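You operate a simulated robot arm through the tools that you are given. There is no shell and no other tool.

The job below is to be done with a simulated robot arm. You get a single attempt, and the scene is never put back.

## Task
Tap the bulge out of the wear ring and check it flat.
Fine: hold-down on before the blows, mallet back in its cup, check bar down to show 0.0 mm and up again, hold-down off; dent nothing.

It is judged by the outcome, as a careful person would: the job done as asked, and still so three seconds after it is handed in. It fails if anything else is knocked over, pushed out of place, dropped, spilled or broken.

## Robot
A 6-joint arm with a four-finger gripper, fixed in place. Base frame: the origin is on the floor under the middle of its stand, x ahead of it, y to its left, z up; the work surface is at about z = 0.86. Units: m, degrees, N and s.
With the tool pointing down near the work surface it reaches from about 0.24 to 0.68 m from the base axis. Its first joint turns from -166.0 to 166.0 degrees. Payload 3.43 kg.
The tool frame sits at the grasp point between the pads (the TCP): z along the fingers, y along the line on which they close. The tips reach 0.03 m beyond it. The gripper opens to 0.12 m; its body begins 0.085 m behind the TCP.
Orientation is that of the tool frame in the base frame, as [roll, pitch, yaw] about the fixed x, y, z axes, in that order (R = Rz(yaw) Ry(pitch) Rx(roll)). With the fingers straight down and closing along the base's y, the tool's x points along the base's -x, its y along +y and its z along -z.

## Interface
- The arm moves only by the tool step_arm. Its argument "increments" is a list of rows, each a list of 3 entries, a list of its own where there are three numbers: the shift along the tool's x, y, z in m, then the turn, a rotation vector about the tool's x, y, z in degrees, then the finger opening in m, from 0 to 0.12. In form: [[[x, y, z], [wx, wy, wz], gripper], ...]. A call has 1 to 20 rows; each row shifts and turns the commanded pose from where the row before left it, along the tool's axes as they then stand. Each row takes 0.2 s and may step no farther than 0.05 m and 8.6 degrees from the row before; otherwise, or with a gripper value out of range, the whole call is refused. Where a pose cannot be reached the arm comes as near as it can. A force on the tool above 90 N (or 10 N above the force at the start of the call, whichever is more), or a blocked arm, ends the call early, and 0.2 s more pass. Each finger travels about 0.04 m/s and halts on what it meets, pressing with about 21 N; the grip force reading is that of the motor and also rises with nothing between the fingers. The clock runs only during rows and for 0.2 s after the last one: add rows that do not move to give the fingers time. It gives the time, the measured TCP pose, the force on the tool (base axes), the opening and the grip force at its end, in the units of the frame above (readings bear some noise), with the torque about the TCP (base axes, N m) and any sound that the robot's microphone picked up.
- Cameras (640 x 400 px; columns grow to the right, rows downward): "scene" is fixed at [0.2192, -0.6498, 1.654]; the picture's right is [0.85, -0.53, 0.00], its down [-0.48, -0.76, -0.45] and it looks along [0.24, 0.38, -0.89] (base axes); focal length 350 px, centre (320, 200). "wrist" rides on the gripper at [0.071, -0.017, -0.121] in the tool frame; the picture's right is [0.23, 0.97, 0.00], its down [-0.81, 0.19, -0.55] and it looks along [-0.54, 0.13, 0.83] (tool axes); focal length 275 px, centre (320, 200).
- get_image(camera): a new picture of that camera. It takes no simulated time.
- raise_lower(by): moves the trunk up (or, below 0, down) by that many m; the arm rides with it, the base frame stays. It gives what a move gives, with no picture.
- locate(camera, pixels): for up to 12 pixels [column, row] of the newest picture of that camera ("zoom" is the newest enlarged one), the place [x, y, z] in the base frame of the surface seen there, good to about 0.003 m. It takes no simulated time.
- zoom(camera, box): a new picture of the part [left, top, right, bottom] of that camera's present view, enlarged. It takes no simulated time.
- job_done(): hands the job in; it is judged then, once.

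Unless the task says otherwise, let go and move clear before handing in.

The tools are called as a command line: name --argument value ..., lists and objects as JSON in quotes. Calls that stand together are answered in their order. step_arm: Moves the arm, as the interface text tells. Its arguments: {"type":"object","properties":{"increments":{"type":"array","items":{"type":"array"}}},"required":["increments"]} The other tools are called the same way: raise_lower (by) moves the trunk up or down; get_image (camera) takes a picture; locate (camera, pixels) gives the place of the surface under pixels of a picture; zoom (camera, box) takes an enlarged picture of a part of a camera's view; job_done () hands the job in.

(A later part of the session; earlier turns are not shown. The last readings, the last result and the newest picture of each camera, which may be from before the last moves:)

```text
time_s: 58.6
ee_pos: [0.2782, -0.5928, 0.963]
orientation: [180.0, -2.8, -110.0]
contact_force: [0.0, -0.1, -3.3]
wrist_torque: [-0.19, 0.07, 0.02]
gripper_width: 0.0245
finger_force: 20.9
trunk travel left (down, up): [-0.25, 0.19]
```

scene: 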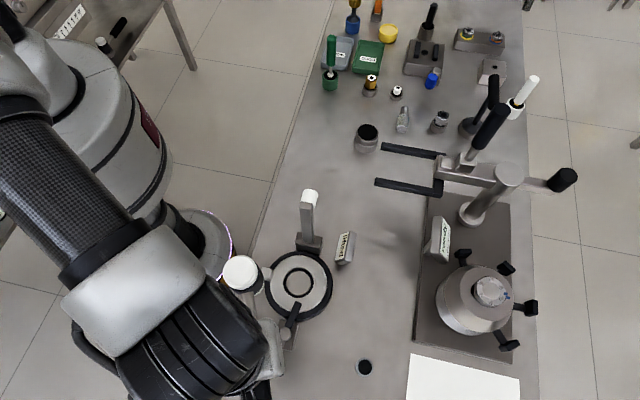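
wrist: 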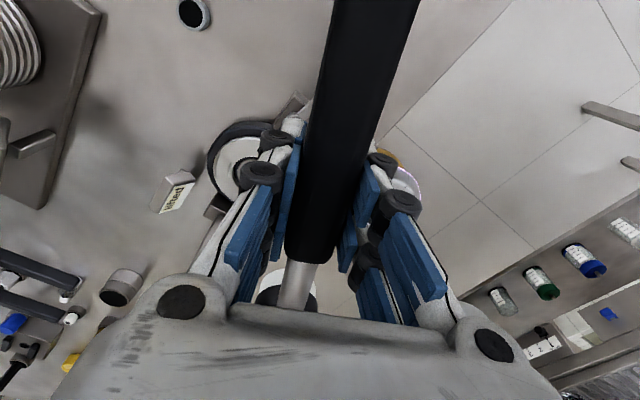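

At hover, level, TCP 0.963. I'll tap at the same strength as before.

step_arm --increments '[[[-0.0018, 0, 0.0385], [0, 0, 0], 0.0], [[0.0018, 0, -0.0385], [0, 0, 0], 0.0], [[0, 0, 0], [0, 0, 0], 0.0]]'

zoom --camera "wrist" --box '[230, 240, 390, 330]'

```text
time_s: 59.4
ee_pos: [0.2748, -0.5944, 0.9613]
orientation: [179.9, -2.7, -110.0]
contact_force: [-0.4, -0.8, -3.9]
wrist_torque: [-0.18, 0.07, 0.0]
gripper_width: 0.0249
finger_force: 21.0
trunk travel left (down, up): [-0.25, 0.19]
```

```text
4.00 times, centred on (310, 285) of wrist
```

zoom: 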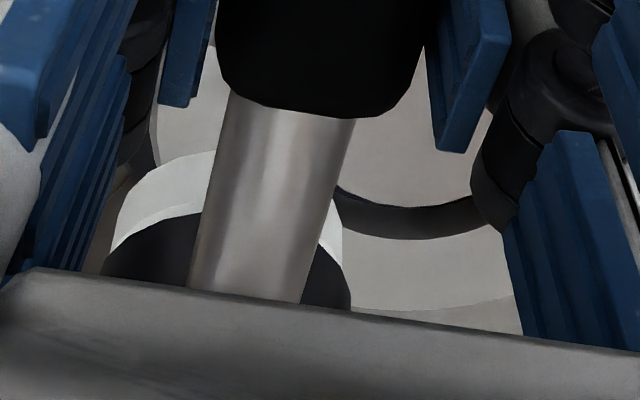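

The cap moved again in the view, so it was a real hit and the mallet tipped another 2-3°. I'll rise and look at the bulge.

step_arm --increments '[[[0.0009, 0, -0.02], [0, 0, 0], 0.0], [[0.0019, 0, -0.04], [0, 0, 0], 0.0], [[0.0019, 0, -0.04], [0, 0, 0], 0.0], [[0.0019, 0, -0.04], [0, 0, 0], 0.0], [[0.0019, 0, -0.03], [0, 0, 0], 0.0], [[0.0009, 0, -0.02], [0, 0, 0], 0.0], [[0.0068, 0.0188, 0], [0, 0, 0], 0.0], [[0.0137, 0.0376, 0], [0, 0, 0], 0.0], [[0.0137, 0.0376, 0], [0, 0, 0], 0.0], [[0.0068, 0.0188, 0], [0, 0, 0], 0.0], [[0, 0, 0], [0, 0, 0], 0.0]]'

get_image --camera "scene"

zoom --camera "scene" --box '[258, 246, 338, 322]'

```text
time_s: 61.8
ee_pos: [0.1589, -0.5949, 1.1573]
orientation: [180.0, -2.8, -109.9]
contact_force: [0.4, -0.8, -3.2]
wrist_torque: [-0.16, 0.06, -0.01]
gripper_width: 0.0246
finger_force: 21.0
trunk travel left (down, up): [-0.25, 0.19]
```

```text
taken
```

scene: 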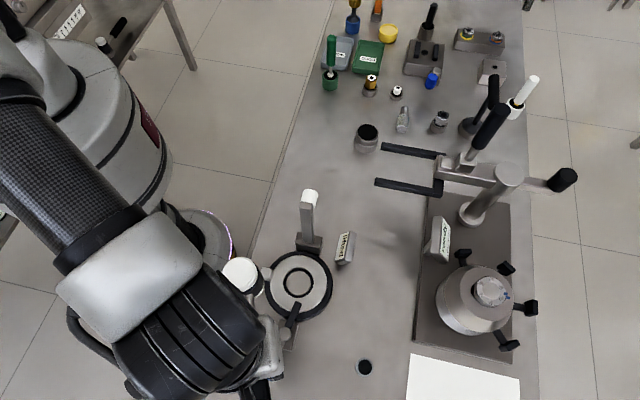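

```text
5.26 times, centred on (298, 284) of scene
```

zoom: 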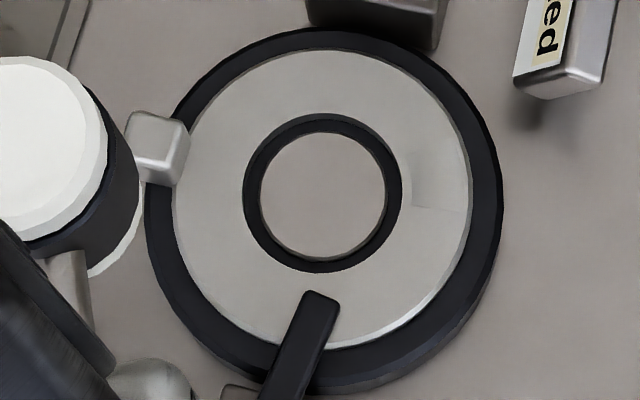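

The bulge has nearly vanished; only a faint edge remains around zoom (412,185)-(455,210). I'll look more closely.

zoom --camera "scene" --box '[305, 264, 335, 300]'

zoom --camera "scene" --box '[255, 240, 345, 296]'

locate --camera "scene" --pixels '[[316, 278], [320, 281], [322, 286], [318, 285], [317, 270], [307, 258], [311, 305], [240, 274], [226, 274], [254, 276], [239, 262], [241, 287]]'

```text
11.11 times, centred on (320, 282) of scene
```

zoom: 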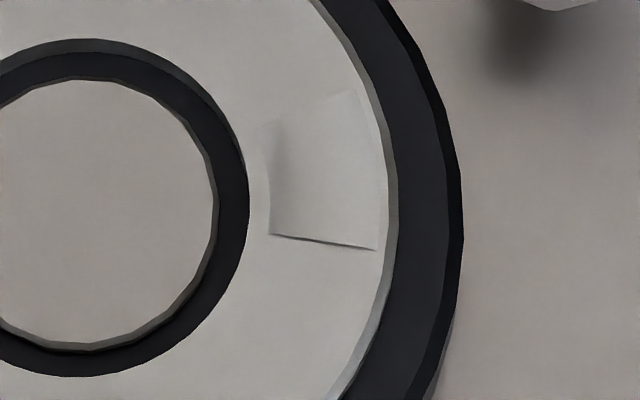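

```text
7.11 times, centred on (300, 268) of scene
```

zoom: 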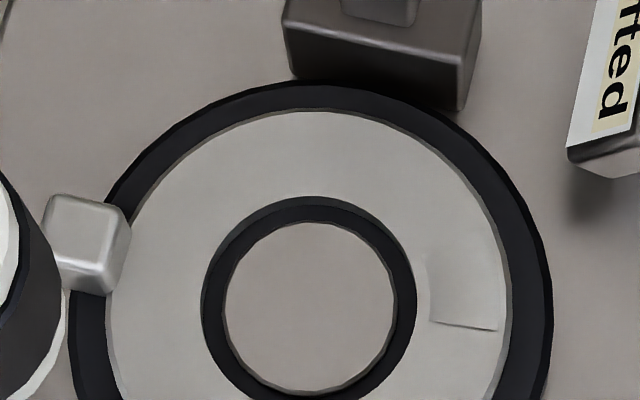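

```text
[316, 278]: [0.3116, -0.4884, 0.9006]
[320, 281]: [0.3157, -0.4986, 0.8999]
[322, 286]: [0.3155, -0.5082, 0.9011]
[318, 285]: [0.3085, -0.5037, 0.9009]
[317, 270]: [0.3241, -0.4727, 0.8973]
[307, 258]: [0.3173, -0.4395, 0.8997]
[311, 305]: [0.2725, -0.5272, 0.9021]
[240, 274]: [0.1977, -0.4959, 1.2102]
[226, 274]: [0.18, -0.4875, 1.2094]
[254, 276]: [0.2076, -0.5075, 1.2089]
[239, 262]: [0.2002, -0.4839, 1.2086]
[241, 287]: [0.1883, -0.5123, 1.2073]
```

A small step is still visible at zoom (270-375,235-248), under about 1 mm. One more gentle tap should finish it, so I'll go back over it and re-level the head by another 1.3°.

step_arm --increments '[[[-0.0076, -0.0191, 0], [0, 0, 0], 0.0], [[-0.0153, -0.0381, 0], [0, 0, 0], 0.0], [[-0.0153, -0.0381, 0], [0, 0, 0], 0.0], [[-0.0076, -0.0191, 0], [0, 0, 0], 0.0], [[-0.0009, 0, 0.02], [0, 0, 0], 0.0], [[-0.0021, 0, 0.045], [0, 0, 0], 0.0], [[-0.0021, 0, 0.045], [0, 0, 0], 0.0], [[-0.0021, 0, 0.045], [0, 0, 0], 0.0], [[-0.0014, 0, 0.03], [0, 0, 0], 0.0], [[-0.0009, 0, 0.0198], [0, 0, 0], 0.0], [[0, 0, 0], [0, 1.3, 0], 0.0], [[0, 0, 0], [0, 0, 0], 0.0]]'

```text
time_s: 64.4
ee_pos: [0.2789, -0.5887, 0.9475]
orientation: [179.9, -4.0, -110.1]
contact_force: [0.6, -0.3, -3.3]
wrist_torque: [-0.15, 0.06, 0.06]
gripper_width: 0.0248
finger_force: 20.9
trunk travel left (down, up): [-0.25, 0.19]
```

I'm level and 3-4 mm off the bulge centre. I'll correct that, set the height and give one gentler tap.

step_arm --increments '[[[0.0012, -0.0035, -0.005], [0, 0, 0], 0.0], [[0, 0, 0], [0, 0, 0], 0.0], [[-0.0021, 0, 0.03], [0, 0, 0], 0.0], [[0.0021, 0, -0.03], [0, 0, 0], 0.0], [[0, 0, 0], [0, 0, 0], 0.0]]'

zoom --camera "wrist" --box '[230, 240, 390, 330]'

```text
time_s: 65.6
ee_pos: [0.2852, -0.5918, 0.9535]
orientation: [179.9, -4.0, -110.0]
contact_force: [0.6, -0.9, -3.5]
wrist_torque: [-0.14, 0.06, -0.03]
gripper_width: 0.0247
finger_force: 20.7
trunk travel left (down, up): [-0.25, 0.19]
```

```text
4.00 times, centred on (310, 285) of wrist
```

zoom: 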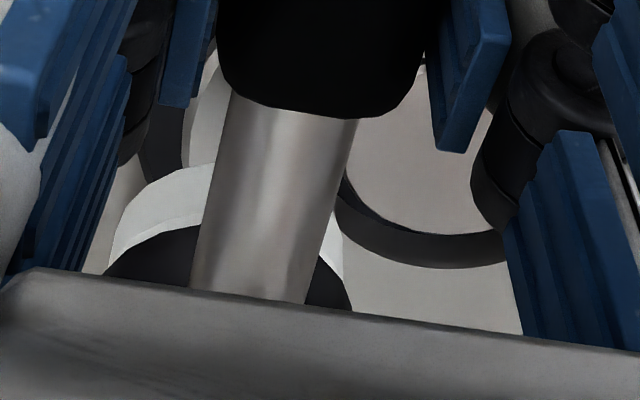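

The cap moved again (top at y≈165), so it made contact. I'll rise and inspect.

step_arm --increments '[[[0.0014, 0, -0.02], [0, 0, 0], 0.0], [[0.0029, 0, -0.04], [0, 0, 0], 0.0], [[0.0029, 0, -0.04], [0, 0, 0], 0.0], [[0.0029, 0, -0.04], [0, 0, 0], 0.0], [[0.0029, 0, -0.04], [0, 0, 0], 0.0], [[0.0014, 0, -0.02], [0, 0, 0], 0.0], [[0.0068, 0.0188, 0], [0, 0, 0], 0.0], [[0.0137, 0.0376, 0], [0, 0, 0], 0.0], [[0.0137, 0.0376, 0], [0, 0, 0], 0.0], [[0.0068, 0.0188, 0], [0, 0, 0], 0.0], [[0, 0, 0], [0, 0, 0], 0.0]]'

get_image --camera "scene"

zoom --camera "scene" --box '[305, 264, 335, 300]'

zoom --camera "scene" --box '[258, 246, 338, 322]'

```text
time_s: 68.0
ee_pos: [0.1638, -0.5923, 1.1569]
orientation: [180.0, -4.0, -109.9]
contact_force: [0.0, -0.4, -2.4]
wrist_torque: [-0.16, 0.04, 0.02]
gripper_width: 0.0246
finger_force: 21.3
trunk travel left (down, up): [-0.25, 0.19]
```

```text
taken
```

scene: 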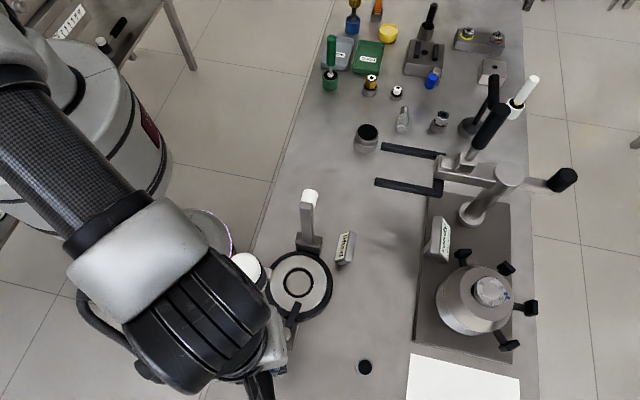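

```text
11.11 times, centred on (320, 282) of scene
```

zoom: 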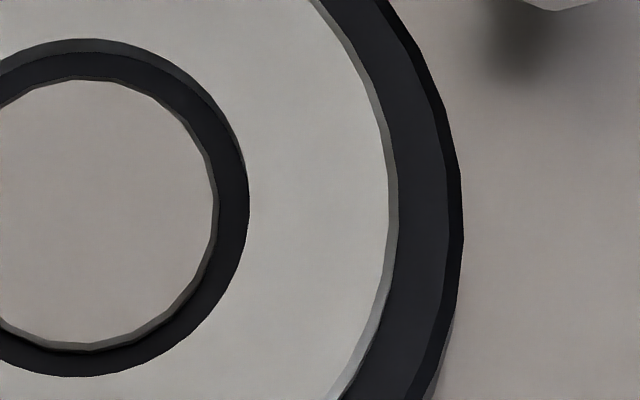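

```text
5.26 times, centred on (298, 284) of scene
```

zoom: 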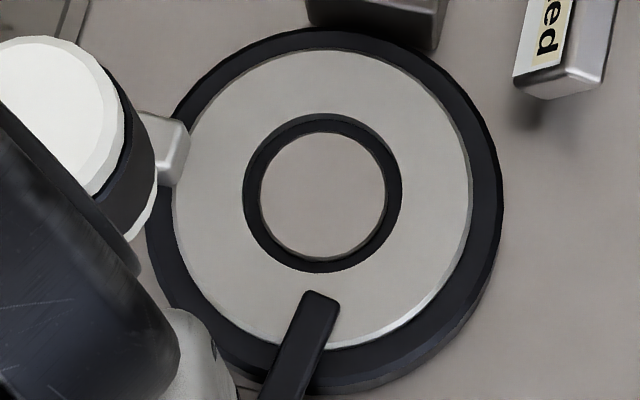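

The bulge is completely gone, with no step and no dent, and the ring and hold-down haven't moved. Next is returning the mallet, so I'll measure its current tilt.

get_image --camera "wrist"

locate --camera "wrist" --pixels '[[315, 240], [322, 215], [330, 190], [345, 140], [360, 80], [370, 30], [375, 5], [300, 275]]'

locate --camera "zoom" --pixels '[[50, 120], [20, 90], [100, 110], [60, 50], [90, 180], [10, 60], [115, 150]]'

```text
taken
```

wrist: 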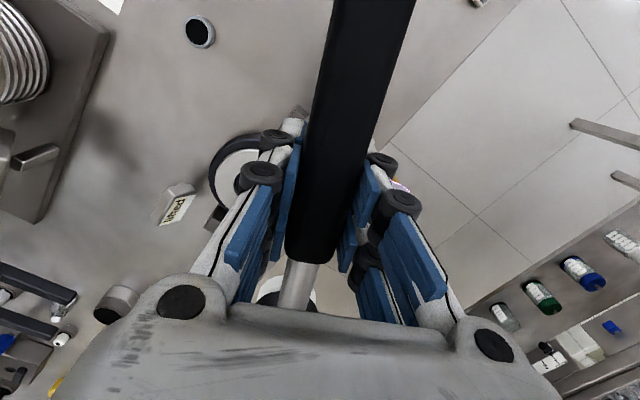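

```text
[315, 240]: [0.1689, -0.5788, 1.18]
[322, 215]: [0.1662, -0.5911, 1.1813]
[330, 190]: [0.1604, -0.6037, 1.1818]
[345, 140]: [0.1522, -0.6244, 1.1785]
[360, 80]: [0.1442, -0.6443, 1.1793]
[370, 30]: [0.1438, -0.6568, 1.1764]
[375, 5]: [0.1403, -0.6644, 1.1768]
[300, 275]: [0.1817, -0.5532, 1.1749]
```

```text
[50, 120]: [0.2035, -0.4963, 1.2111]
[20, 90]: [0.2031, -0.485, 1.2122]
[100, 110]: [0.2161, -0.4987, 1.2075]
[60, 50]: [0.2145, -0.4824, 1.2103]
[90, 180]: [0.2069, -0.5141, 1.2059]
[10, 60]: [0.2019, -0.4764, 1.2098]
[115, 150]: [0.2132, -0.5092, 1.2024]
```

The mallet is about 2° head-up, so I'll pitch another 2° to level it, rise, and carry it back toward the cup at travel height.

step_arm --increments '[[[0.0016, 0, -0.0224], [0, 1, 0], 0.0], [[0.0018, 0, -0.0224], [0, 1, 0], 0.0], [[-0.01395, -0.0063, -0.00147], [0, 0, 0], 0.0], [[-0.0279, -0.01265, -0.00293], [0, 0, 0], 0.0], [[-0.0279, -0.01265, -0.00293], [0, 0, 0], 0.0], [[-0.0279, -0.01265, -0.00293], [0, 0, 0], 0.0], [[-0.0279, -0.01265, -0.00293], [0, 0, 0], 0.0], [[-0.0279, -0.01265, -0.00293], [0, 0, 0], 0.0], [[-0.0279, -0.01265, -0.00293], [0, 0, 0], 0.0], [[-0.0279, -0.01265, -0.00293], [0, 0, 0], 0.0], [[-0.0279, -0.01265, -0.00293], [0, 0, 0], 0.0], [[-0.0279, -0.01265, -0.00293], [0, 0, 0], 0.0], [[-0.0279, -0.01265, -0.00293], [0, 0, 0], 0.0], [[-0.01395, -0.0063, -0.00147], [0, 0, 0], 0.0], [[0, 0, 0], [0, 0, 0], 0.0]]'

step_arm --increments '[[[0, 0, 0], [-0.42, 0, 3.98], 0.0], [[0, 0, 0], [-0.784, 0, 7.459], 0.0], [[0, 0, 0], [-0.784, 0, 7.459], 0.0], [[0, 0, 0], [-0.784, 0, 7.459], 0.0], [[0, 0, 0], [-0.784, 0, 7.459], 0.0], [[0, 0, 0], [-0.784, 0, 7.459], 0.0], [[0, 0, 0], [-0.784, 0, 7.459], 0.0], [[0, 0, 0], [-0.784, 0, 7.459], 0.0], [[0, 0, 0], [-0.784, 0, 7.459], 0.0], [[0, 0, 0], [-0.784, 0, 7.459], 0.0], [[0, 0, 0], [-0.784, 0, 7.459], 0.0], [[0, 0, 0], [-0.784, 0, 7.459], 0.0], [[0, 0, 0], [-0.784, 0, 7.459], 0.0], [[0, 0, 0], [-0.784, 0, 7.459], 0.0], [[0, 0, 0], [-0.784, 0, 7.459], 0.0], [[0, 0, 0], [-0.64, 0, 6.1], 0.0], [[0, 0, 0], [0, 0, 0], 0.0]]'

get_image --camera "scene"

```text
time_s: 71.2
ee_pos: [0.3997, -0.3498, 1.1999]
orientation: [-179.9, -6.0, -110.0]
contact_force: [0.9, -0.1, -3.4]
wrist_torque: [-0.19, 0.05, 0.0]
gripper_width: 0.0245
finger_force: 21.1
trunk travel left (down, up): [-0.25, 0.19]
```

```text
time_s: 74.8
ee_pos: [0.4003, -0.3499, 1.2016]
orientation: [-180.0, -6.0, 134.8]
contact_force: [-0.1, 0.5, -2.6]
wrist_torque: [0.14, 0.12, 0.04]
gripper_width: 0.0247
finger_force: 21.2
trunk travel left (down, up): [-0.25, 0.19]
```

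```text
taken
```

scene: 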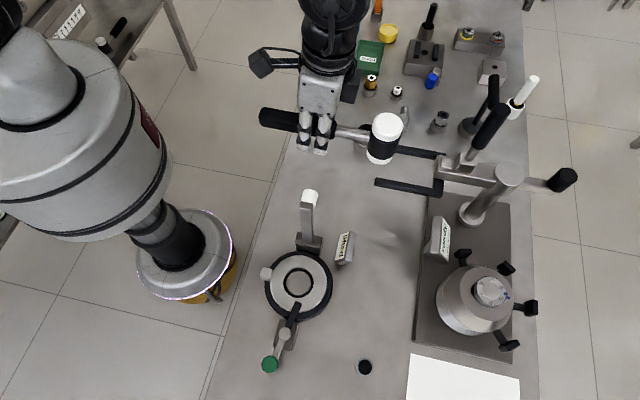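

The mallet is level with its handle back at 135°. I'll move over the cup at height, then measure the head against the cup.

step_arm --increments '[[[0.0019, 0.0153, 0.0002], [0, 0, 0], 0.0], [[0.0037, 0.0306, 0.0004], [0, 0, 0], 0.0], [[0.0037, 0.0306, 0.0004], [0, 0, 0], 0.0], [[0.0037, 0.0306, 0.0004], [0, 0, 0], 0.0], [[0.0037, 0.0306, 0.0004], [0, 0, 0], 0.0], [[0.0037, 0.0306, 0.0004], [0, 0, 0], 0.0], [[0.0037, 0.0306, 0.0004], [0, 0, 0], 0.0], [[0.0037, 0.0306, 0.0004], [0, 0, 0], 0.0], [[0.0019, 0.0153, 0.0002], [0, 0, 0], 0.0], [[0, 0, 0], [0, 0, 0], 0.0]]'

zoom --camera "scene" --box '[270, 0, 430, 80]'

get_image --camera "wrist"

```text
time_s: 77.0
ee_pos: [0.5521, -0.1561, 1.2034]
orientation: [180.0, -6.0, 135.0]
contact_force: [0.4, -0.4, -3.2]
wrist_torque: [0.12, 0.11, 0.0]
gripper_width: 0.0248
finger_force: 20.8
trunk travel left (down, up): [-0.25, 0.19]
```

```text
4.00 times, centred on (350, 40) of scene
```

zoom: 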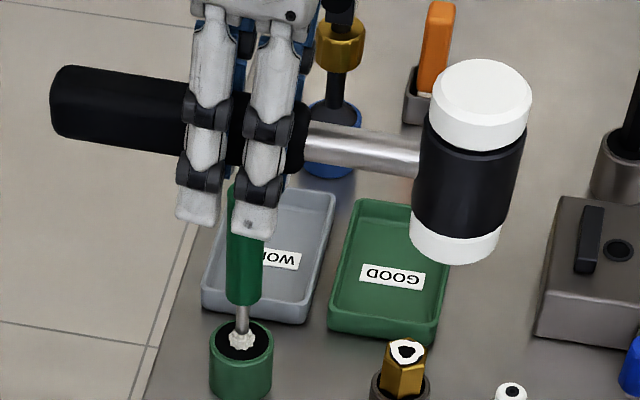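

```text
taken
```

wrist: 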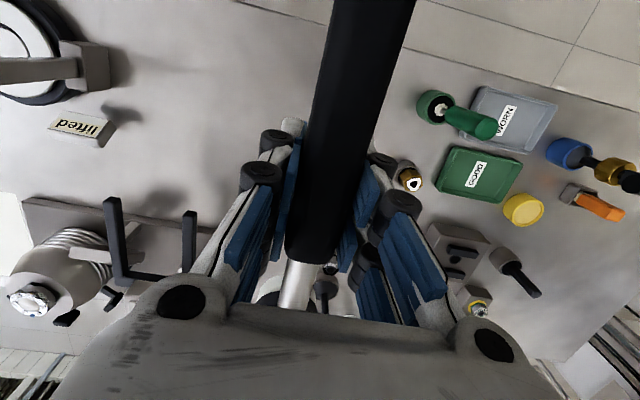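

locate --camera "wrist" --pixels '[[315, 240], [322, 215], [330, 190], [345, 140], [360, 80], [370, 30], [375, 5], [298, 285]]'

locate --camera "zoom" --pixels '[[481, 92], [435, 95], [525, 98], [485, 65], [478, 125], [340, 140], [380, 147], [75, 80], [120, 90], [160, 95]]'

```text
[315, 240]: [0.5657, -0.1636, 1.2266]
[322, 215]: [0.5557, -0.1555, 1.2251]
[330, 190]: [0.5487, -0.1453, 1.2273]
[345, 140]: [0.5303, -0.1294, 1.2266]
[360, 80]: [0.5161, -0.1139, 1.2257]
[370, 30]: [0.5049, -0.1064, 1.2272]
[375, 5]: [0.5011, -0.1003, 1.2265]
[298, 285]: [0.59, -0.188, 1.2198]
```

```text
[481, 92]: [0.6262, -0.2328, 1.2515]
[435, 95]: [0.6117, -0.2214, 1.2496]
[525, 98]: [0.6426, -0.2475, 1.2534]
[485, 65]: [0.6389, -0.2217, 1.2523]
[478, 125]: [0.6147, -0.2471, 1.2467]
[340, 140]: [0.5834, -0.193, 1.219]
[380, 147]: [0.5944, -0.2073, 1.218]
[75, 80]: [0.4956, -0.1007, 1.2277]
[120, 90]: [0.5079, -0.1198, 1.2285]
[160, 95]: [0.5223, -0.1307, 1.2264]
```

The handle is level at z≈1.2266 and the head centre is at about (0.627,-0.2345). I'll locate the rim of the empty cup to compare.

zoom --camera "scene" --box '[336, 110, 400, 160]'

```text
8.00 times, centred on (368, 135) of scene
```

zoom: 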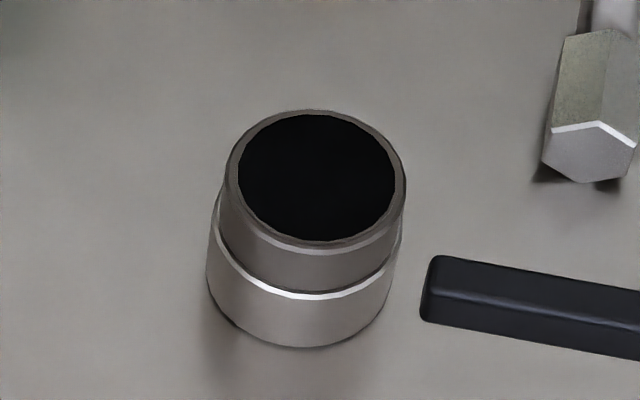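

locate --camera "zoom" --pixels '[[233, 178], [402, 185], [318, 112], [314, 247], [260, 132], [380, 140], [255, 230], [380, 232], [316, 178], [300, 200]]'

```text
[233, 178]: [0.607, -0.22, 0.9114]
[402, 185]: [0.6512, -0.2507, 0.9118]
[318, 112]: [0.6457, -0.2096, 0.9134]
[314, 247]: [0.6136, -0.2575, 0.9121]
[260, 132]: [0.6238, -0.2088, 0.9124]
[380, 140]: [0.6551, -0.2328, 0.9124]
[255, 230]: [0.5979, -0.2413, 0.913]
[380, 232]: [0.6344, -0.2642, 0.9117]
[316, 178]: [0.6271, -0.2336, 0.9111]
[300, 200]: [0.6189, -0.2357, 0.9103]
```

The cup centre is at about (0.6286,-0.2357) with roughly 2.4 mm of radial clearance, so the head needs about 2 mm more along the handle. I'll shift and come down to just above the rim.

step_arm --increments '[[[-0.002, 0, -0.0002], [0, 0, 0], 0.0], [[-0.0021, 0, 0.0199], [0, 0, 0], 0.0], [[-0.0042, 0, 0.0398], [0, 0, 0], 0.0], [[-0.0042, 0, 0.0398], [0, 0, 0], 0.0], [[-0.0042, 0, 0.0398], [0, 0, 0], 0.0], [[-0.0042, 0, 0.0398], [0, 0, 0], 0.0], [[-0.0031, 0, 0.0298], [0, 0, 0], 0.0], [[-0.0021, 0, 0.0199], [0, 0, 0], 0.0], [[0, 0, 0], [0, 0, 0], 0.0]]'

zoom --camera "scene" --box '[270, 70, 430, 170]'

get_image --camera "wrist"

```text
time_s: 79.0
ee_pos: [0.5556, -0.1576, 0.9713]
orientation: [-180.0, -6.0, 134.8]
contact_force: [-1.0, -0.3, -3.9]
wrist_torque: [0.1, 0.13, -0.01]
gripper_width: 0.0247
finger_force: 20.9
trunk travel left (down, up): [-0.25, 0.19]
```

```text
4.00 times, centred on (350, 120) of scene
```

zoom: 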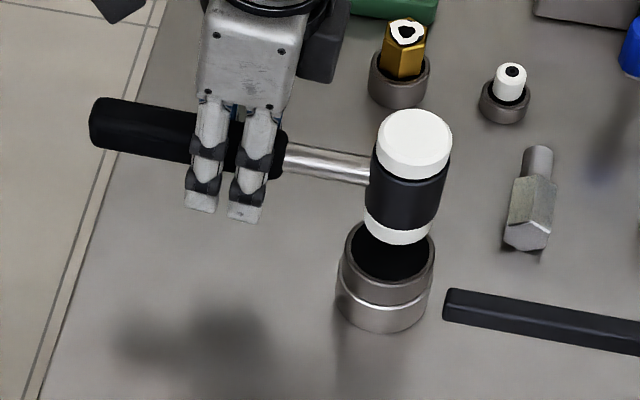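

```text
taken
```

wrist: 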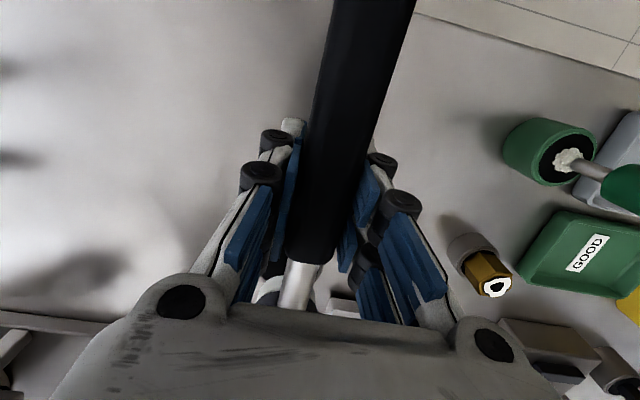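

locate --camera "zoom" --pixels '[[416, 142], [381, 143], [448, 147], [418, 113], [412, 170], [340, 258], [432, 262], [105, 110], [140, 115], [330, 158]]'

locate --camera "wrist" --pixels '[[315, 240], [330, 190], [345, 140], [360, 80], [370, 30]]'

```text
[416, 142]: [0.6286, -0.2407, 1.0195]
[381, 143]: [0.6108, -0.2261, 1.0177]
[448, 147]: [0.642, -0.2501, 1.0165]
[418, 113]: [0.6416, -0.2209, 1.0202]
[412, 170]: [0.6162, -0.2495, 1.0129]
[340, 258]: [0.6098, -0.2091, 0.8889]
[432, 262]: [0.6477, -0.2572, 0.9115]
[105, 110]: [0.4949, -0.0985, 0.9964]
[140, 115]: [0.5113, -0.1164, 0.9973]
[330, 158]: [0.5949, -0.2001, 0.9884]
```

```text
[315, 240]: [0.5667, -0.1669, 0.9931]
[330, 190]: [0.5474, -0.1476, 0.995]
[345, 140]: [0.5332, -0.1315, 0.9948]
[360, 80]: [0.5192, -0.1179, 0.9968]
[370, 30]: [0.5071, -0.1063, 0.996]
```

The head centre (0.6277,-0.2367) is within about 1.3 mm of the cup centre. I'll ease back 1 mm, correct the slight head-down tilt by 1°, and go down to just above the rim.

step_arm --increments '[[[0.001, 0, 0.0001], [0, -1, 0], 0.0], [[-0.0009, 0, 0.01], [0, 0, 0], 0.0], [[-0.0009, 0, 0.01], [0, 0, 0], 0.0], [[-0.0009, 0, 0.01], [0, 0, 0], 0.0], [[0, 0, 0], [0, 0, 0], 0.0]]'

zoom --camera "scene" --box '[270, 70, 430, 170]'

```text
time_s: 80.2
ee_pos: [0.5531, -0.1567, 0.9421]
orientation: [180.0, -5.0, 134.9]
contact_force: [-3.0, -1.5, -5.4]
wrist_torque: [0.41, 0.52, 0.12]
gripper_width: 0.025
finger_force: 20.9
trunk travel left (down, up): [-0.25, 0.19]
```

```text
4.00 times, centred on (350, 120) of scene
```

zoom: 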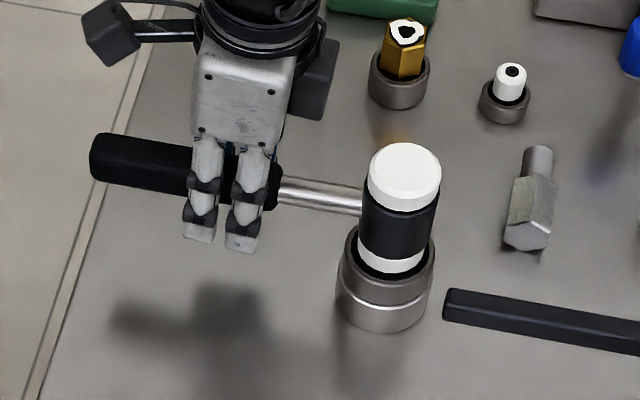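

The lower cap is entering the rim with only a light side force of about 3 N. I'll continue in small steps.

step_arm --increments '[[[-0.0004, 0, 0.004], [0, 0, 0], 0.0], [[-0.0004, 0, 0.004], [0, 0, 0], 0.0]]'

zoom --camera "scene" --box '[336, 90, 400, 160]'

```text
time_s: 80.8
ee_pos: [0.5522, -0.1561, 0.9334]
orientation: [-179.9, -5.1, 134.9]
contact_force: [-11.5, -0.3, 3.5]
wrist_torque: [-0.34, -0.15, 0.13]
gripper_width: 0.0247
finger_force: 20.8
trunk travel left (down, up): [-0.25, 0.19]
```

```text
5.71 times, centred on (368, 125) of scene
```

zoom: 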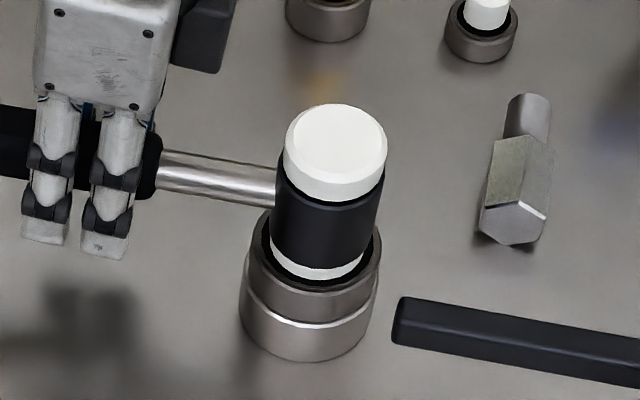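

There's an 11 N side force along -x, so the head is rubbing the cup wall on the +x side. I'll ease 1.5 mm to -x and reread.

step_arm --increments '[[[0.0011, -0.0011, 0.0], [0, 0, 0], 0.0], [[0, 0, 0], [0, 0, 0], 0.0]]'

```text
time_s: 81.4
ee_pos: [0.5536, -0.1567, 0.9333]
orientation: [180.0, -4.8, 134.9]
contact_force: [-3.4, -5.4, -12.1]
wrist_torque: [-0.31, -0.33, 0.18]
gripper_width: 0.0247
finger_force: 21.1
trunk travel left (down, up): [-0.25, 0.19]
```

The loads are small and changing as it settles. I'll nudge slightly toward tool -y and keep lowering.

step_arm --increments '[[[0.0, -0.0008, 0.0], [0, 0, 0], 0.0], [[-0.0004, 0, 0.004], [0, 0, 0], 0.0], [[0, 0, 0], [0, 0, 0], 0.0]]'

zoom --camera "scene" --box '[336, 90, 400, 160]'

```text
time_s: 82.2
ee_pos: [0.5539, -0.1575, 0.9298]
orientation: [179.9, -4.9, 135.0]
contact_force: [5.5, 3.3, -15.7]
wrist_torque: [-0.49, -0.64, 0.23]
gripper_width: 0.0249
finger_force: 21.0
trunk travel left (down, up): [-0.25, 0.19]
```

```text
5.71 times, centred on (368, 125) of scene
```

zoom: 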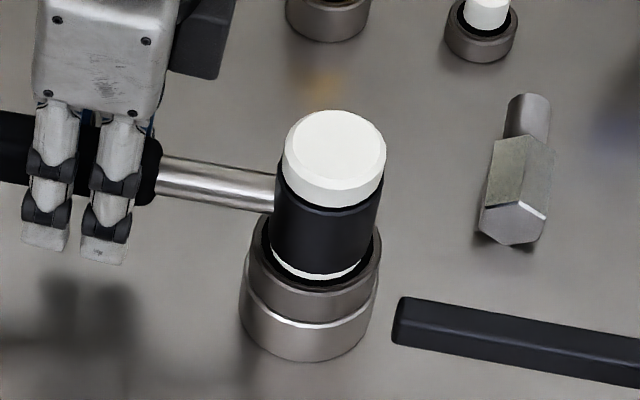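

The tool is now being pulled downward at 15 N, as if the cup draws the head in. That also fits the resistance when I first lifted it. I'll keep lowering toward the seated height.

step_arm --increments '[[[-0.0004, 0, 0.004], [0, 0, 0], 0.0], [[-0.0003, 0, 0.003], [0, 0, 0], 0.0]]'

get_image --camera "wrist"

locate --camera "wrist" --pixels '[[315, 240], [330, 190], [345, 140], [360, 80], [370, 30]]'

zoom --camera "scene" --box '[336, 90, 400, 160]'

```text
time_s: 82.8
ee_pos: [0.5522, -0.1564, 0.924]
orientation: [180.0, -4.8, 134.9]
contact_force: [9.0, 8.0, 2.6]
wrist_torque: [0.54, 0.59, 0.39]
gripper_width: 0.0246
finger_force: 20.7
trunk travel left (down, up): [-0.25, 0.19]
```

```text
taken
```

wrist: 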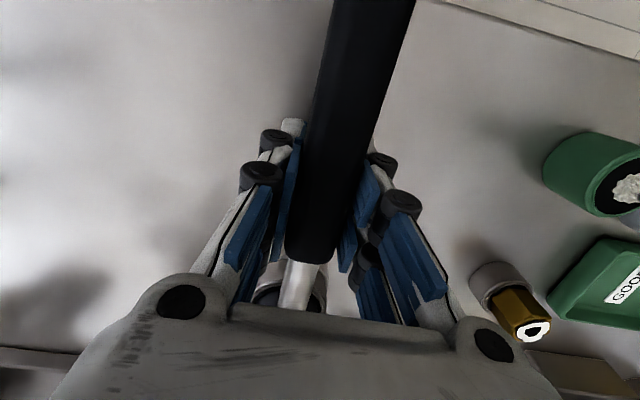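

```text
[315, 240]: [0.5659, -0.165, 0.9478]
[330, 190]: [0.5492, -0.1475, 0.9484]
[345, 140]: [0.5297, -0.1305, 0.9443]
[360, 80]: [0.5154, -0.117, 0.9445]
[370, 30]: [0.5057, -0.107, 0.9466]
```

```text
5.71 times, centred on (368, 125) of scene
```

zoom: 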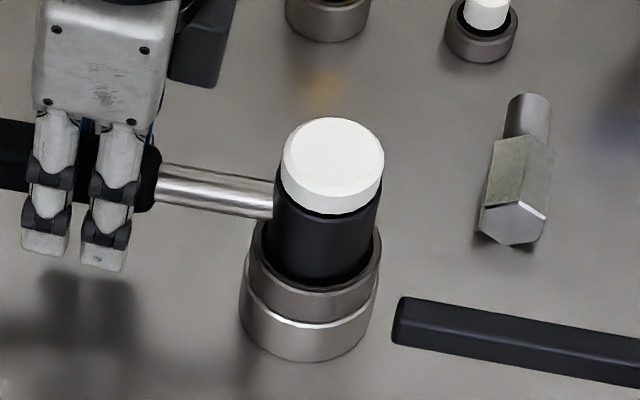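

The handle top is at about 0.946, against 0.943 when seated. I'll undo the small sideways nudge, since it's now 12 N toward +y, and lower the last 3 mm.

step_arm --increments '[[[0.0, 0.001, 0.0], [0, 0, 0], 0.0], [[-0.0002, 0, 0.002], [0, 0, 0], 0.0], [[-0.0001, 0, 0.0015], [0, 0, 0], 0.0], [[0, 0, 0], [0, 0, 0], 0.0]]'

get_image --camera "wrist"

locate --camera "wrist" --pixels '[[315, 240], [330, 190], [345, 140], [360, 80], [370, 30]]'

get_image --camera "scene"

locate --camera "scene" --pixels '[[370, 119], [362, 119], [378, 119], [342, 122], [300, 117]]'

```text
time_s: 83.8
ee_pos: [0.5536, -0.1575, 0.9199]
orientation: [-179.9, -4.9, 134.9]
contact_force: [2.9, 2.2, 9.2]
wrist_torque: [0.17, 0.27, 0.19]
gripper_width: 0.0247
finger_force: 20.9
trunk travel left (down, up): [-0.25, 0.19]
```

```text
taken
```

wrist: 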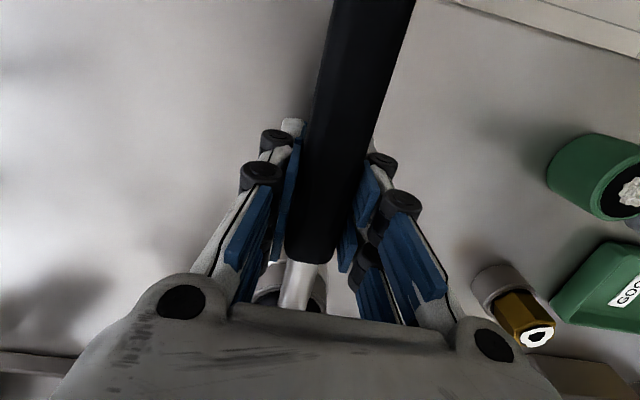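

```text
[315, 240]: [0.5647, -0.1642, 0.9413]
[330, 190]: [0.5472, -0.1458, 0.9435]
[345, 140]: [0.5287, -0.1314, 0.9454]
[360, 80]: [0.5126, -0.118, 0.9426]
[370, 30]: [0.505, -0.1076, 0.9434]
```

```text
taken
```

scene: 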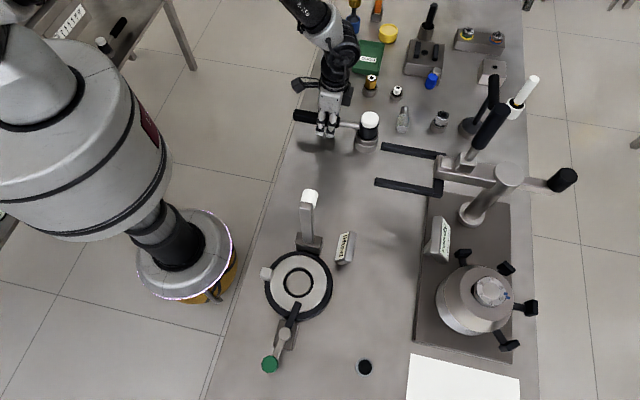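

```text
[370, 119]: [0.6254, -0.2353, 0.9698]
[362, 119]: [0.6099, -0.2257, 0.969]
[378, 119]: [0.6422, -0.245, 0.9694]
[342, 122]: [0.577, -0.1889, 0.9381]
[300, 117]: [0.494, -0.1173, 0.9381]
```

The head top is at 0.9695 and the handle top at 0.943, the same as at the start, and the floor is carrying the load. I'll release and rise straight up.

step_arm --increments '[[[0, 0, 0], [0, 0, 0], 0.03], [[0, 0, 0], [0, 0, 0], 0.045], [[0, 0, 0], [0, 0, 0], 0.06], [[0, 0, 0], [0, 0, 0], 0.06], [[0, 0, 0], [0, 0, 0], 0.06]]'

zoom --camera "scene" --box '[240, 60, 440, 180]'

get_image --camera "wrist"

```text
time_s: 85.0
ee_pos: [0.5526, -0.1567, 0.9199]
orientation: [-180.0, -5.0, 134.8]
contact_force: [0.4, 0.1, 0.3]
wrist_torque: [-0.01, -0.02, 0.01]
gripper_width: 0.0602
finger_force: 0.1
trunk travel left (down, up): [-0.25, 0.19]
```

```text
3.20 times, centred on (340, 120) of scene
```

zoom: 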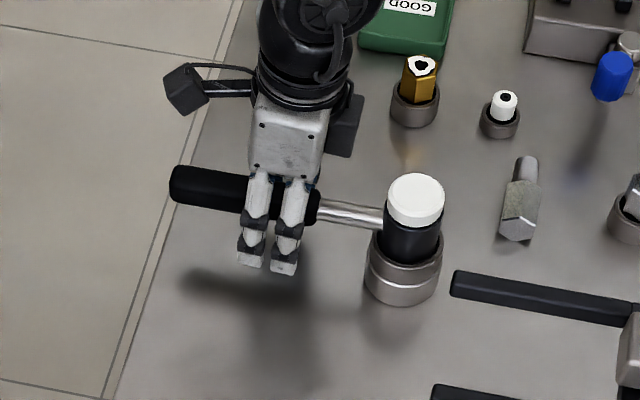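

```text
taken
```

wrist: 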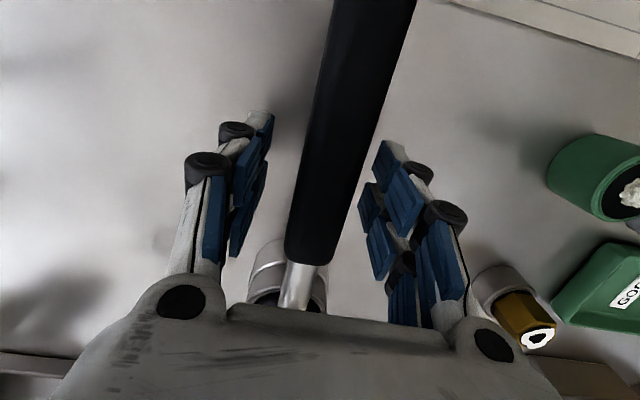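

The mallet is seated exactly as it was, with its head at zoom (416,200). I'll rise clear and bring the tool back to vertical.

step_arm --increments '[[[0.0017, 0, -0.02], [0, 0, 0], 0.06], [[0.0035, 0, -0.04], [0, 0, 0], 0.06], [[0.0039, 0, -0.045], [0, 0, 0], 0.06], [[0.0039, 0, -0.045], [0, 0, 0], 0.06], [[0.0039, 0, -0.045], [0, 0, 0], 0.06], [[0.0039, 0, -0.045], [0, 0, 0], 0.06], [[0, 0, 0], [0, -5, 0], 0.06], [[0, 0, 0], [0, 0, 0], 0.06]]'

get_image --camera "scene"

zoom --camera "scene" --box '[285, 180, 345, 260]'

zoom --camera "scene" --box '[250, 260, 340, 380]'

get_image --camera "wrist"

```text
time_s: 86.8
ee_pos: [0.5531, -0.1556, 1.1579]
orientation: [180.0, 0.1, 134.8]
contact_force: [0.0, -0.4, -0.5]
wrist_torque: [-0.03, 0.03, -0.01]
gripper_width: 0.0602
finger_force: 0.1
trunk travel left (down, up): [-0.25, 0.19]
```

```text
taken
```

scene: 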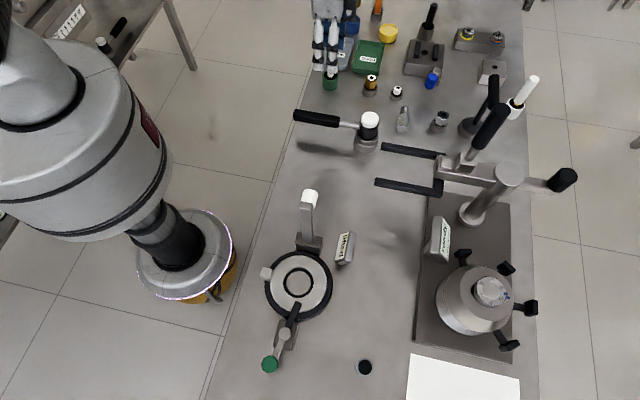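

```text
5.00 times, centred on (315, 220) of scene
```

zoom: 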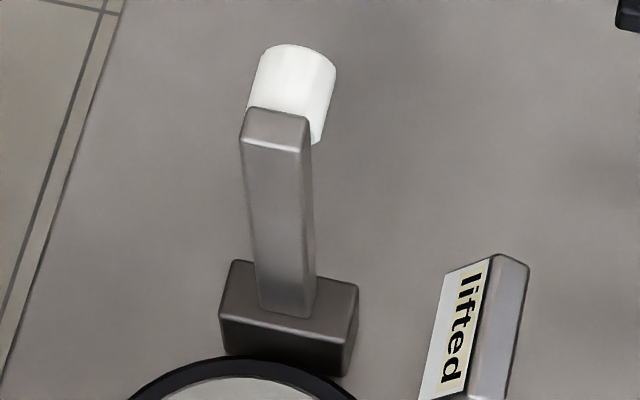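

```text
3.33 times, centred on (295, 320) of scene
```

zoom: 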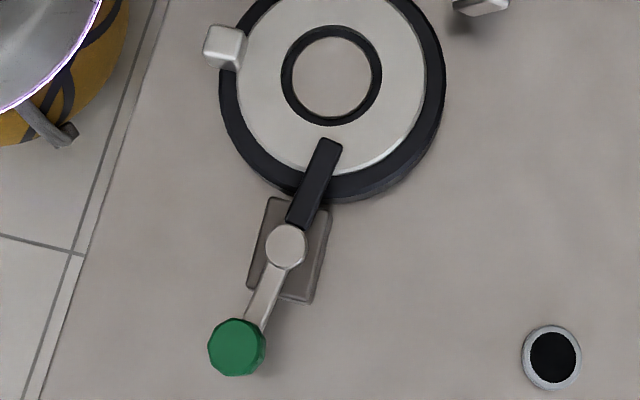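

```text
taken
```

wrist: 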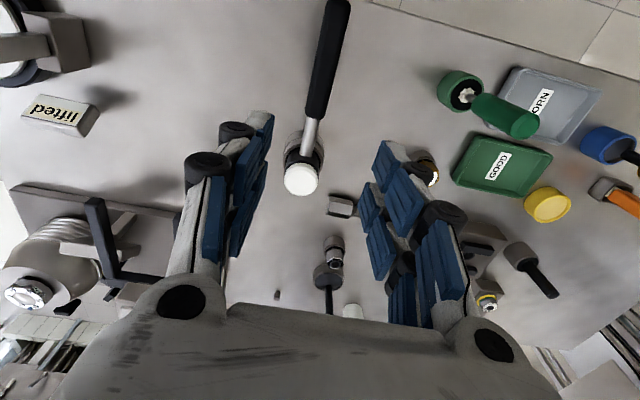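

The tool is clear and vertical, and the display still reads "lifted". Before lowering the check bar I'll measure its knob, bar and hinge block.

locate --camera "scene" --pixels '[[311, 190], [316, 195], [308, 192], [318, 201], [304, 199], [313, 204], [308, 200], [304, 205], [309, 220], [312, 235], [309, 241], [320, 240]]'

locate --camera "wrist" --pixels '[[20, 48], [45, 45], [70, 40], [60, 20], [80, 60], [35, 55], [5, 50], [5, 38]]'

zoom --camera "wrist" --box '[0, 0, 120, 140]'

```text
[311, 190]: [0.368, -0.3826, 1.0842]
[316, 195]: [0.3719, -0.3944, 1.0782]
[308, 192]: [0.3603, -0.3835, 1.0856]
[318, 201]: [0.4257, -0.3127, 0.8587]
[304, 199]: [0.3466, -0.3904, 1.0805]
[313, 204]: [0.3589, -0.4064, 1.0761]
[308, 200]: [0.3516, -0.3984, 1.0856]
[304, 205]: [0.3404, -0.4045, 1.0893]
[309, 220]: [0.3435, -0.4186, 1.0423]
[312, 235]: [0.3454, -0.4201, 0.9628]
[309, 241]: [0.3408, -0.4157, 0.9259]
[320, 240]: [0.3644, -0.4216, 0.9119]
```

```text
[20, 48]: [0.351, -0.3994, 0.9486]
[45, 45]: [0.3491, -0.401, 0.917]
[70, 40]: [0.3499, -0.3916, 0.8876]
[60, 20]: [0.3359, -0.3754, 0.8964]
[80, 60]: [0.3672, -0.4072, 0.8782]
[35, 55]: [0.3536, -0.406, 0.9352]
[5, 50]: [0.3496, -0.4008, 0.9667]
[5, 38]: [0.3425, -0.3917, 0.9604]
```

```text
2.86 times, centred on (60, 70) of wrist
```

zoom: 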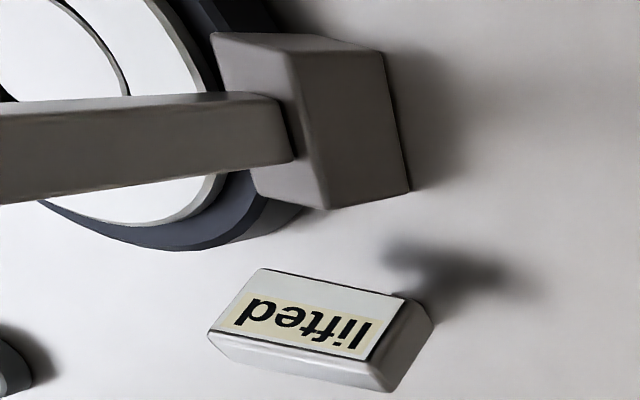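

The bar is vertical at (0.347,-0.410), with its hinge near z≈0.91. The white knob is centred at about (0.3606,-0.3917,1.0726), roughly 26 mm across, and the bar swings toward 225°. I'll turn the gripper so it closes along the hinge axis and move above the knob.

step_arm --increments '[[[0, 0, -0.004], [0, 0, -7.5], 0.06], [[0, 0, -0.004], [0, 0, -7.5], 0.06], [[0, 0, -0.004], [0, 0, -7.5], 0.06], [[0, 0, -0.004], [0, 0, -7.5], 0.06], [[0, 0, -0.004], [0, 0, -7.5], 0.06], [[0, 0, -0.004], [0, 0, -7.5], 0.06], [[0, 0, -0.004], [0, 0, -7.5], 0.06], [[0, 0, -0.004], [0, 0, -7.5], 0.06], [[0, 0, -0.004], [0, 0, -7.5], 0.06], [[0, 0, -0.004], [0, 0, -7.5], 0.06], [[0, 0, -0.004], [0, 0, -7.5], 0.06], [[0, 0, -0.004], [0, 0, -7.6], 0.06]]'

step_arm --increments '[[[0.0379, -0.00385, 0], [0, 0, 0], 0.06], [[0.0379, -0.00385, 0], [0, 0, 0], 0.06], [[0.0379, -0.00385, 0], [0, 0, 0], 0.06], [[0.0379, -0.00385, 0], [0, 0, 0], 0.06], [[0.0379, -0.00385, 0], [0, 0, 0], 0.06], [[0.0379, -0.00385, 0], [0, 0, 0], 0.06], [[0.0379, -0.00385, 0], [0, 0, 0], 0.06], [[0.0379, -0.00385, 0], [0, 0, 0], 0.06], [[0, 0, 0], [0, 0, 0], 0.06]]'

get_image --camera "wrist"

get_image --camera "scene"

```text
time_s: 89.4
ee_pos: [0.5536, -0.1578, 1.2085]
orientation: [-179.9, 0.0, -134.9]
contact_force: [-0.1, 0.1, 0.8]
wrist_torque: [0.06, 0.02, -0.01]
gripper_width: 0.0601
finger_force: 0.0
trunk travel left (down, up): [-0.25, 0.19]
```

```text
time_s: 91.4
ee_pos: [0.3607, -0.3951, 1.2089]
orientation: [179.9, -0.1, -135.0]
contact_force: [0.3, 0.7, -0.3]
wrist_torque: [-0.01, -0.01, 0.01]
gripper_width: 0.06
finger_force: 0.1
trunk travel left (down, up): [-0.25, 0.19]
```

```text
taken
```

wrist: 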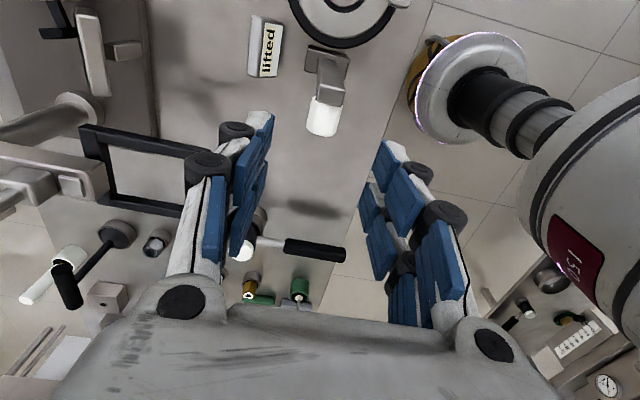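

```text
taken
```

scene: 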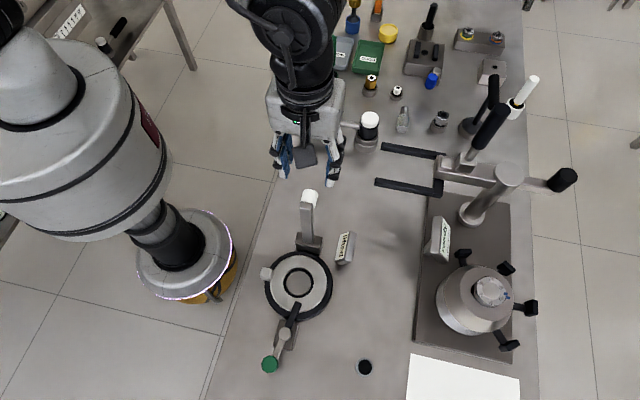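

The wrist view shows the knob at (323,116), the bar behind it, and the display at (265,48). I'll locate the knob from here.

zoom --camera "wrist" --box '[280, 30, 370, 150]'

locate --camera "wrist" --pixels '[[323, 115], [323, 103], [323, 128], [309, 113], [337, 117], [330, 88], [328, 75], [330, 92], [318, 92], [341, 96], [330, 65], [308, 60]]'

```text
3.33 times, centred on (325, 90) of wrist
```

zoom: 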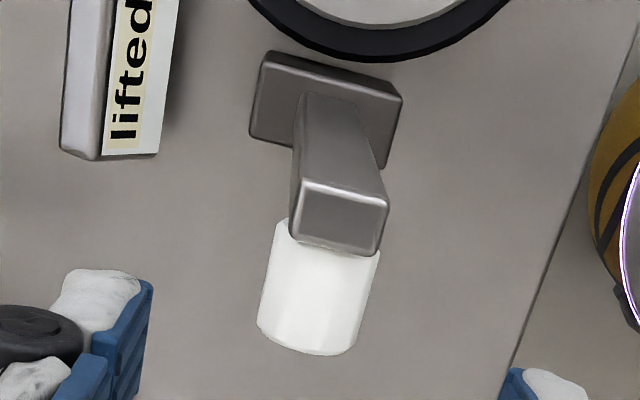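

```text
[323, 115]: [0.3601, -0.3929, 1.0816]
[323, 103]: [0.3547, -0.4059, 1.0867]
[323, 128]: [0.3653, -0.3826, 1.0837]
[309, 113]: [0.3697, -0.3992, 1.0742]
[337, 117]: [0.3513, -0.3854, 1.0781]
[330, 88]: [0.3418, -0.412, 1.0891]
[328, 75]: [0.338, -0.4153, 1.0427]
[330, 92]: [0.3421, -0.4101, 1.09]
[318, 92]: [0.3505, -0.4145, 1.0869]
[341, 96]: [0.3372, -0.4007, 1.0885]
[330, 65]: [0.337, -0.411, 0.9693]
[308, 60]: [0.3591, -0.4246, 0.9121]
```

The knob centre is about (0.3595,-0.3928,1.0725). I'll centre on it, go down so the knob sits in the lower part of the fingers, and check before closing.

step_arm --increments '[[[-0.0008, 0.0024, 0.0], [0, 0, 0], 0.056], [[0, 0, 0.035], [0, 0, 0], 0.056], [[0, 0, 0.035], [0, 0, 0], 0.056], [[0, 0, 0.03], [0, 0, 0], 0.056], [[0, 0, 0.0265], [0, 0, 0], 0.056], [[0, 0, 0], [0, 0, 0], 0.056]]'

get_image --camera "wrist"

zoom --camera "scene" --box '[260, 140, 380, 280]'

```text
time_s: 92.8
ee_pos: [0.358, -0.3951, 1.0818]
orientation: [-179.9, 0.0, -135.0]
contact_force: [-0.3, -0.4, -1.0]
wrist_torque: [0.01, 0.05, -0.02]
gripper_width: 0.0559
finger_force: 0.0
trunk travel left (down, up): [-0.25, 0.19]
```

```text
taken
```

wrist: 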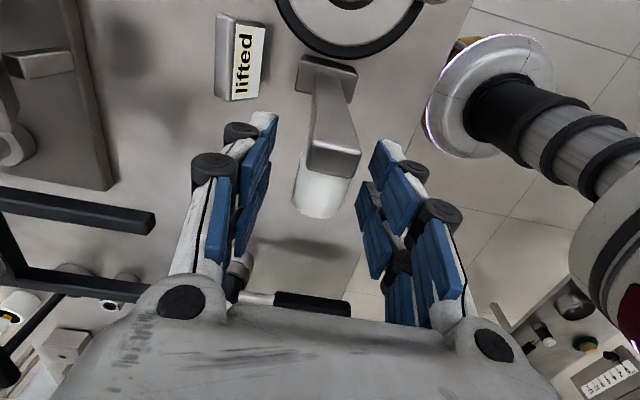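

```text
2.86 times, centred on (320, 210) of scene
```

zoom: 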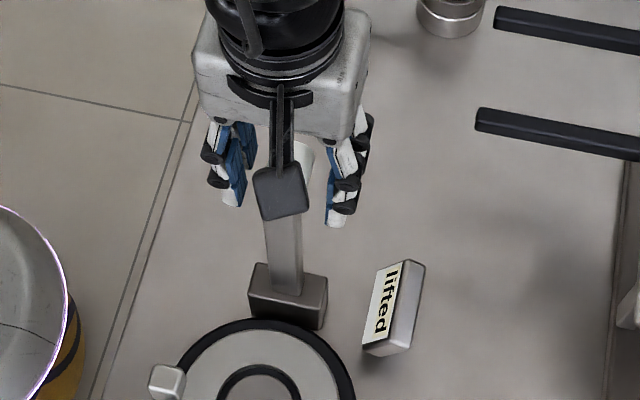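

The knob at (322,190) is between the pads. I'll close on it.

step_arm --increments '[[[0, 0, 0], [0, 0, 0], 0.035], [[0, 0, 0], [0, 0, 0], 0.02], [[0, 0, 0], [0, 0, 0], 0.015], [[0, 0, 0], [0, 0, 0], 0.015], [[0, 0, 0], [0, 0, 0], 0.015]]'

get_image --camera "wrist"

```text
time_s: 94.0
ee_pos: [0.3569, -0.3929, 1.0821]
orientation: [179.9, 0.0, -135.0]
contact_force: [-6.2, 5.4, -2.1]
wrist_torque: [0.17, 0.14, 0.03]
gripper_width: 0.0275
finger_force: 45.1
trunk travel left (down, up): [-0.25, 0.19]
```

```text
taken
```

wrist: 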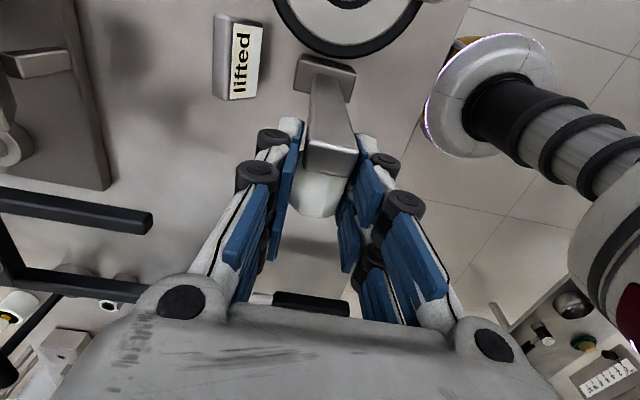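

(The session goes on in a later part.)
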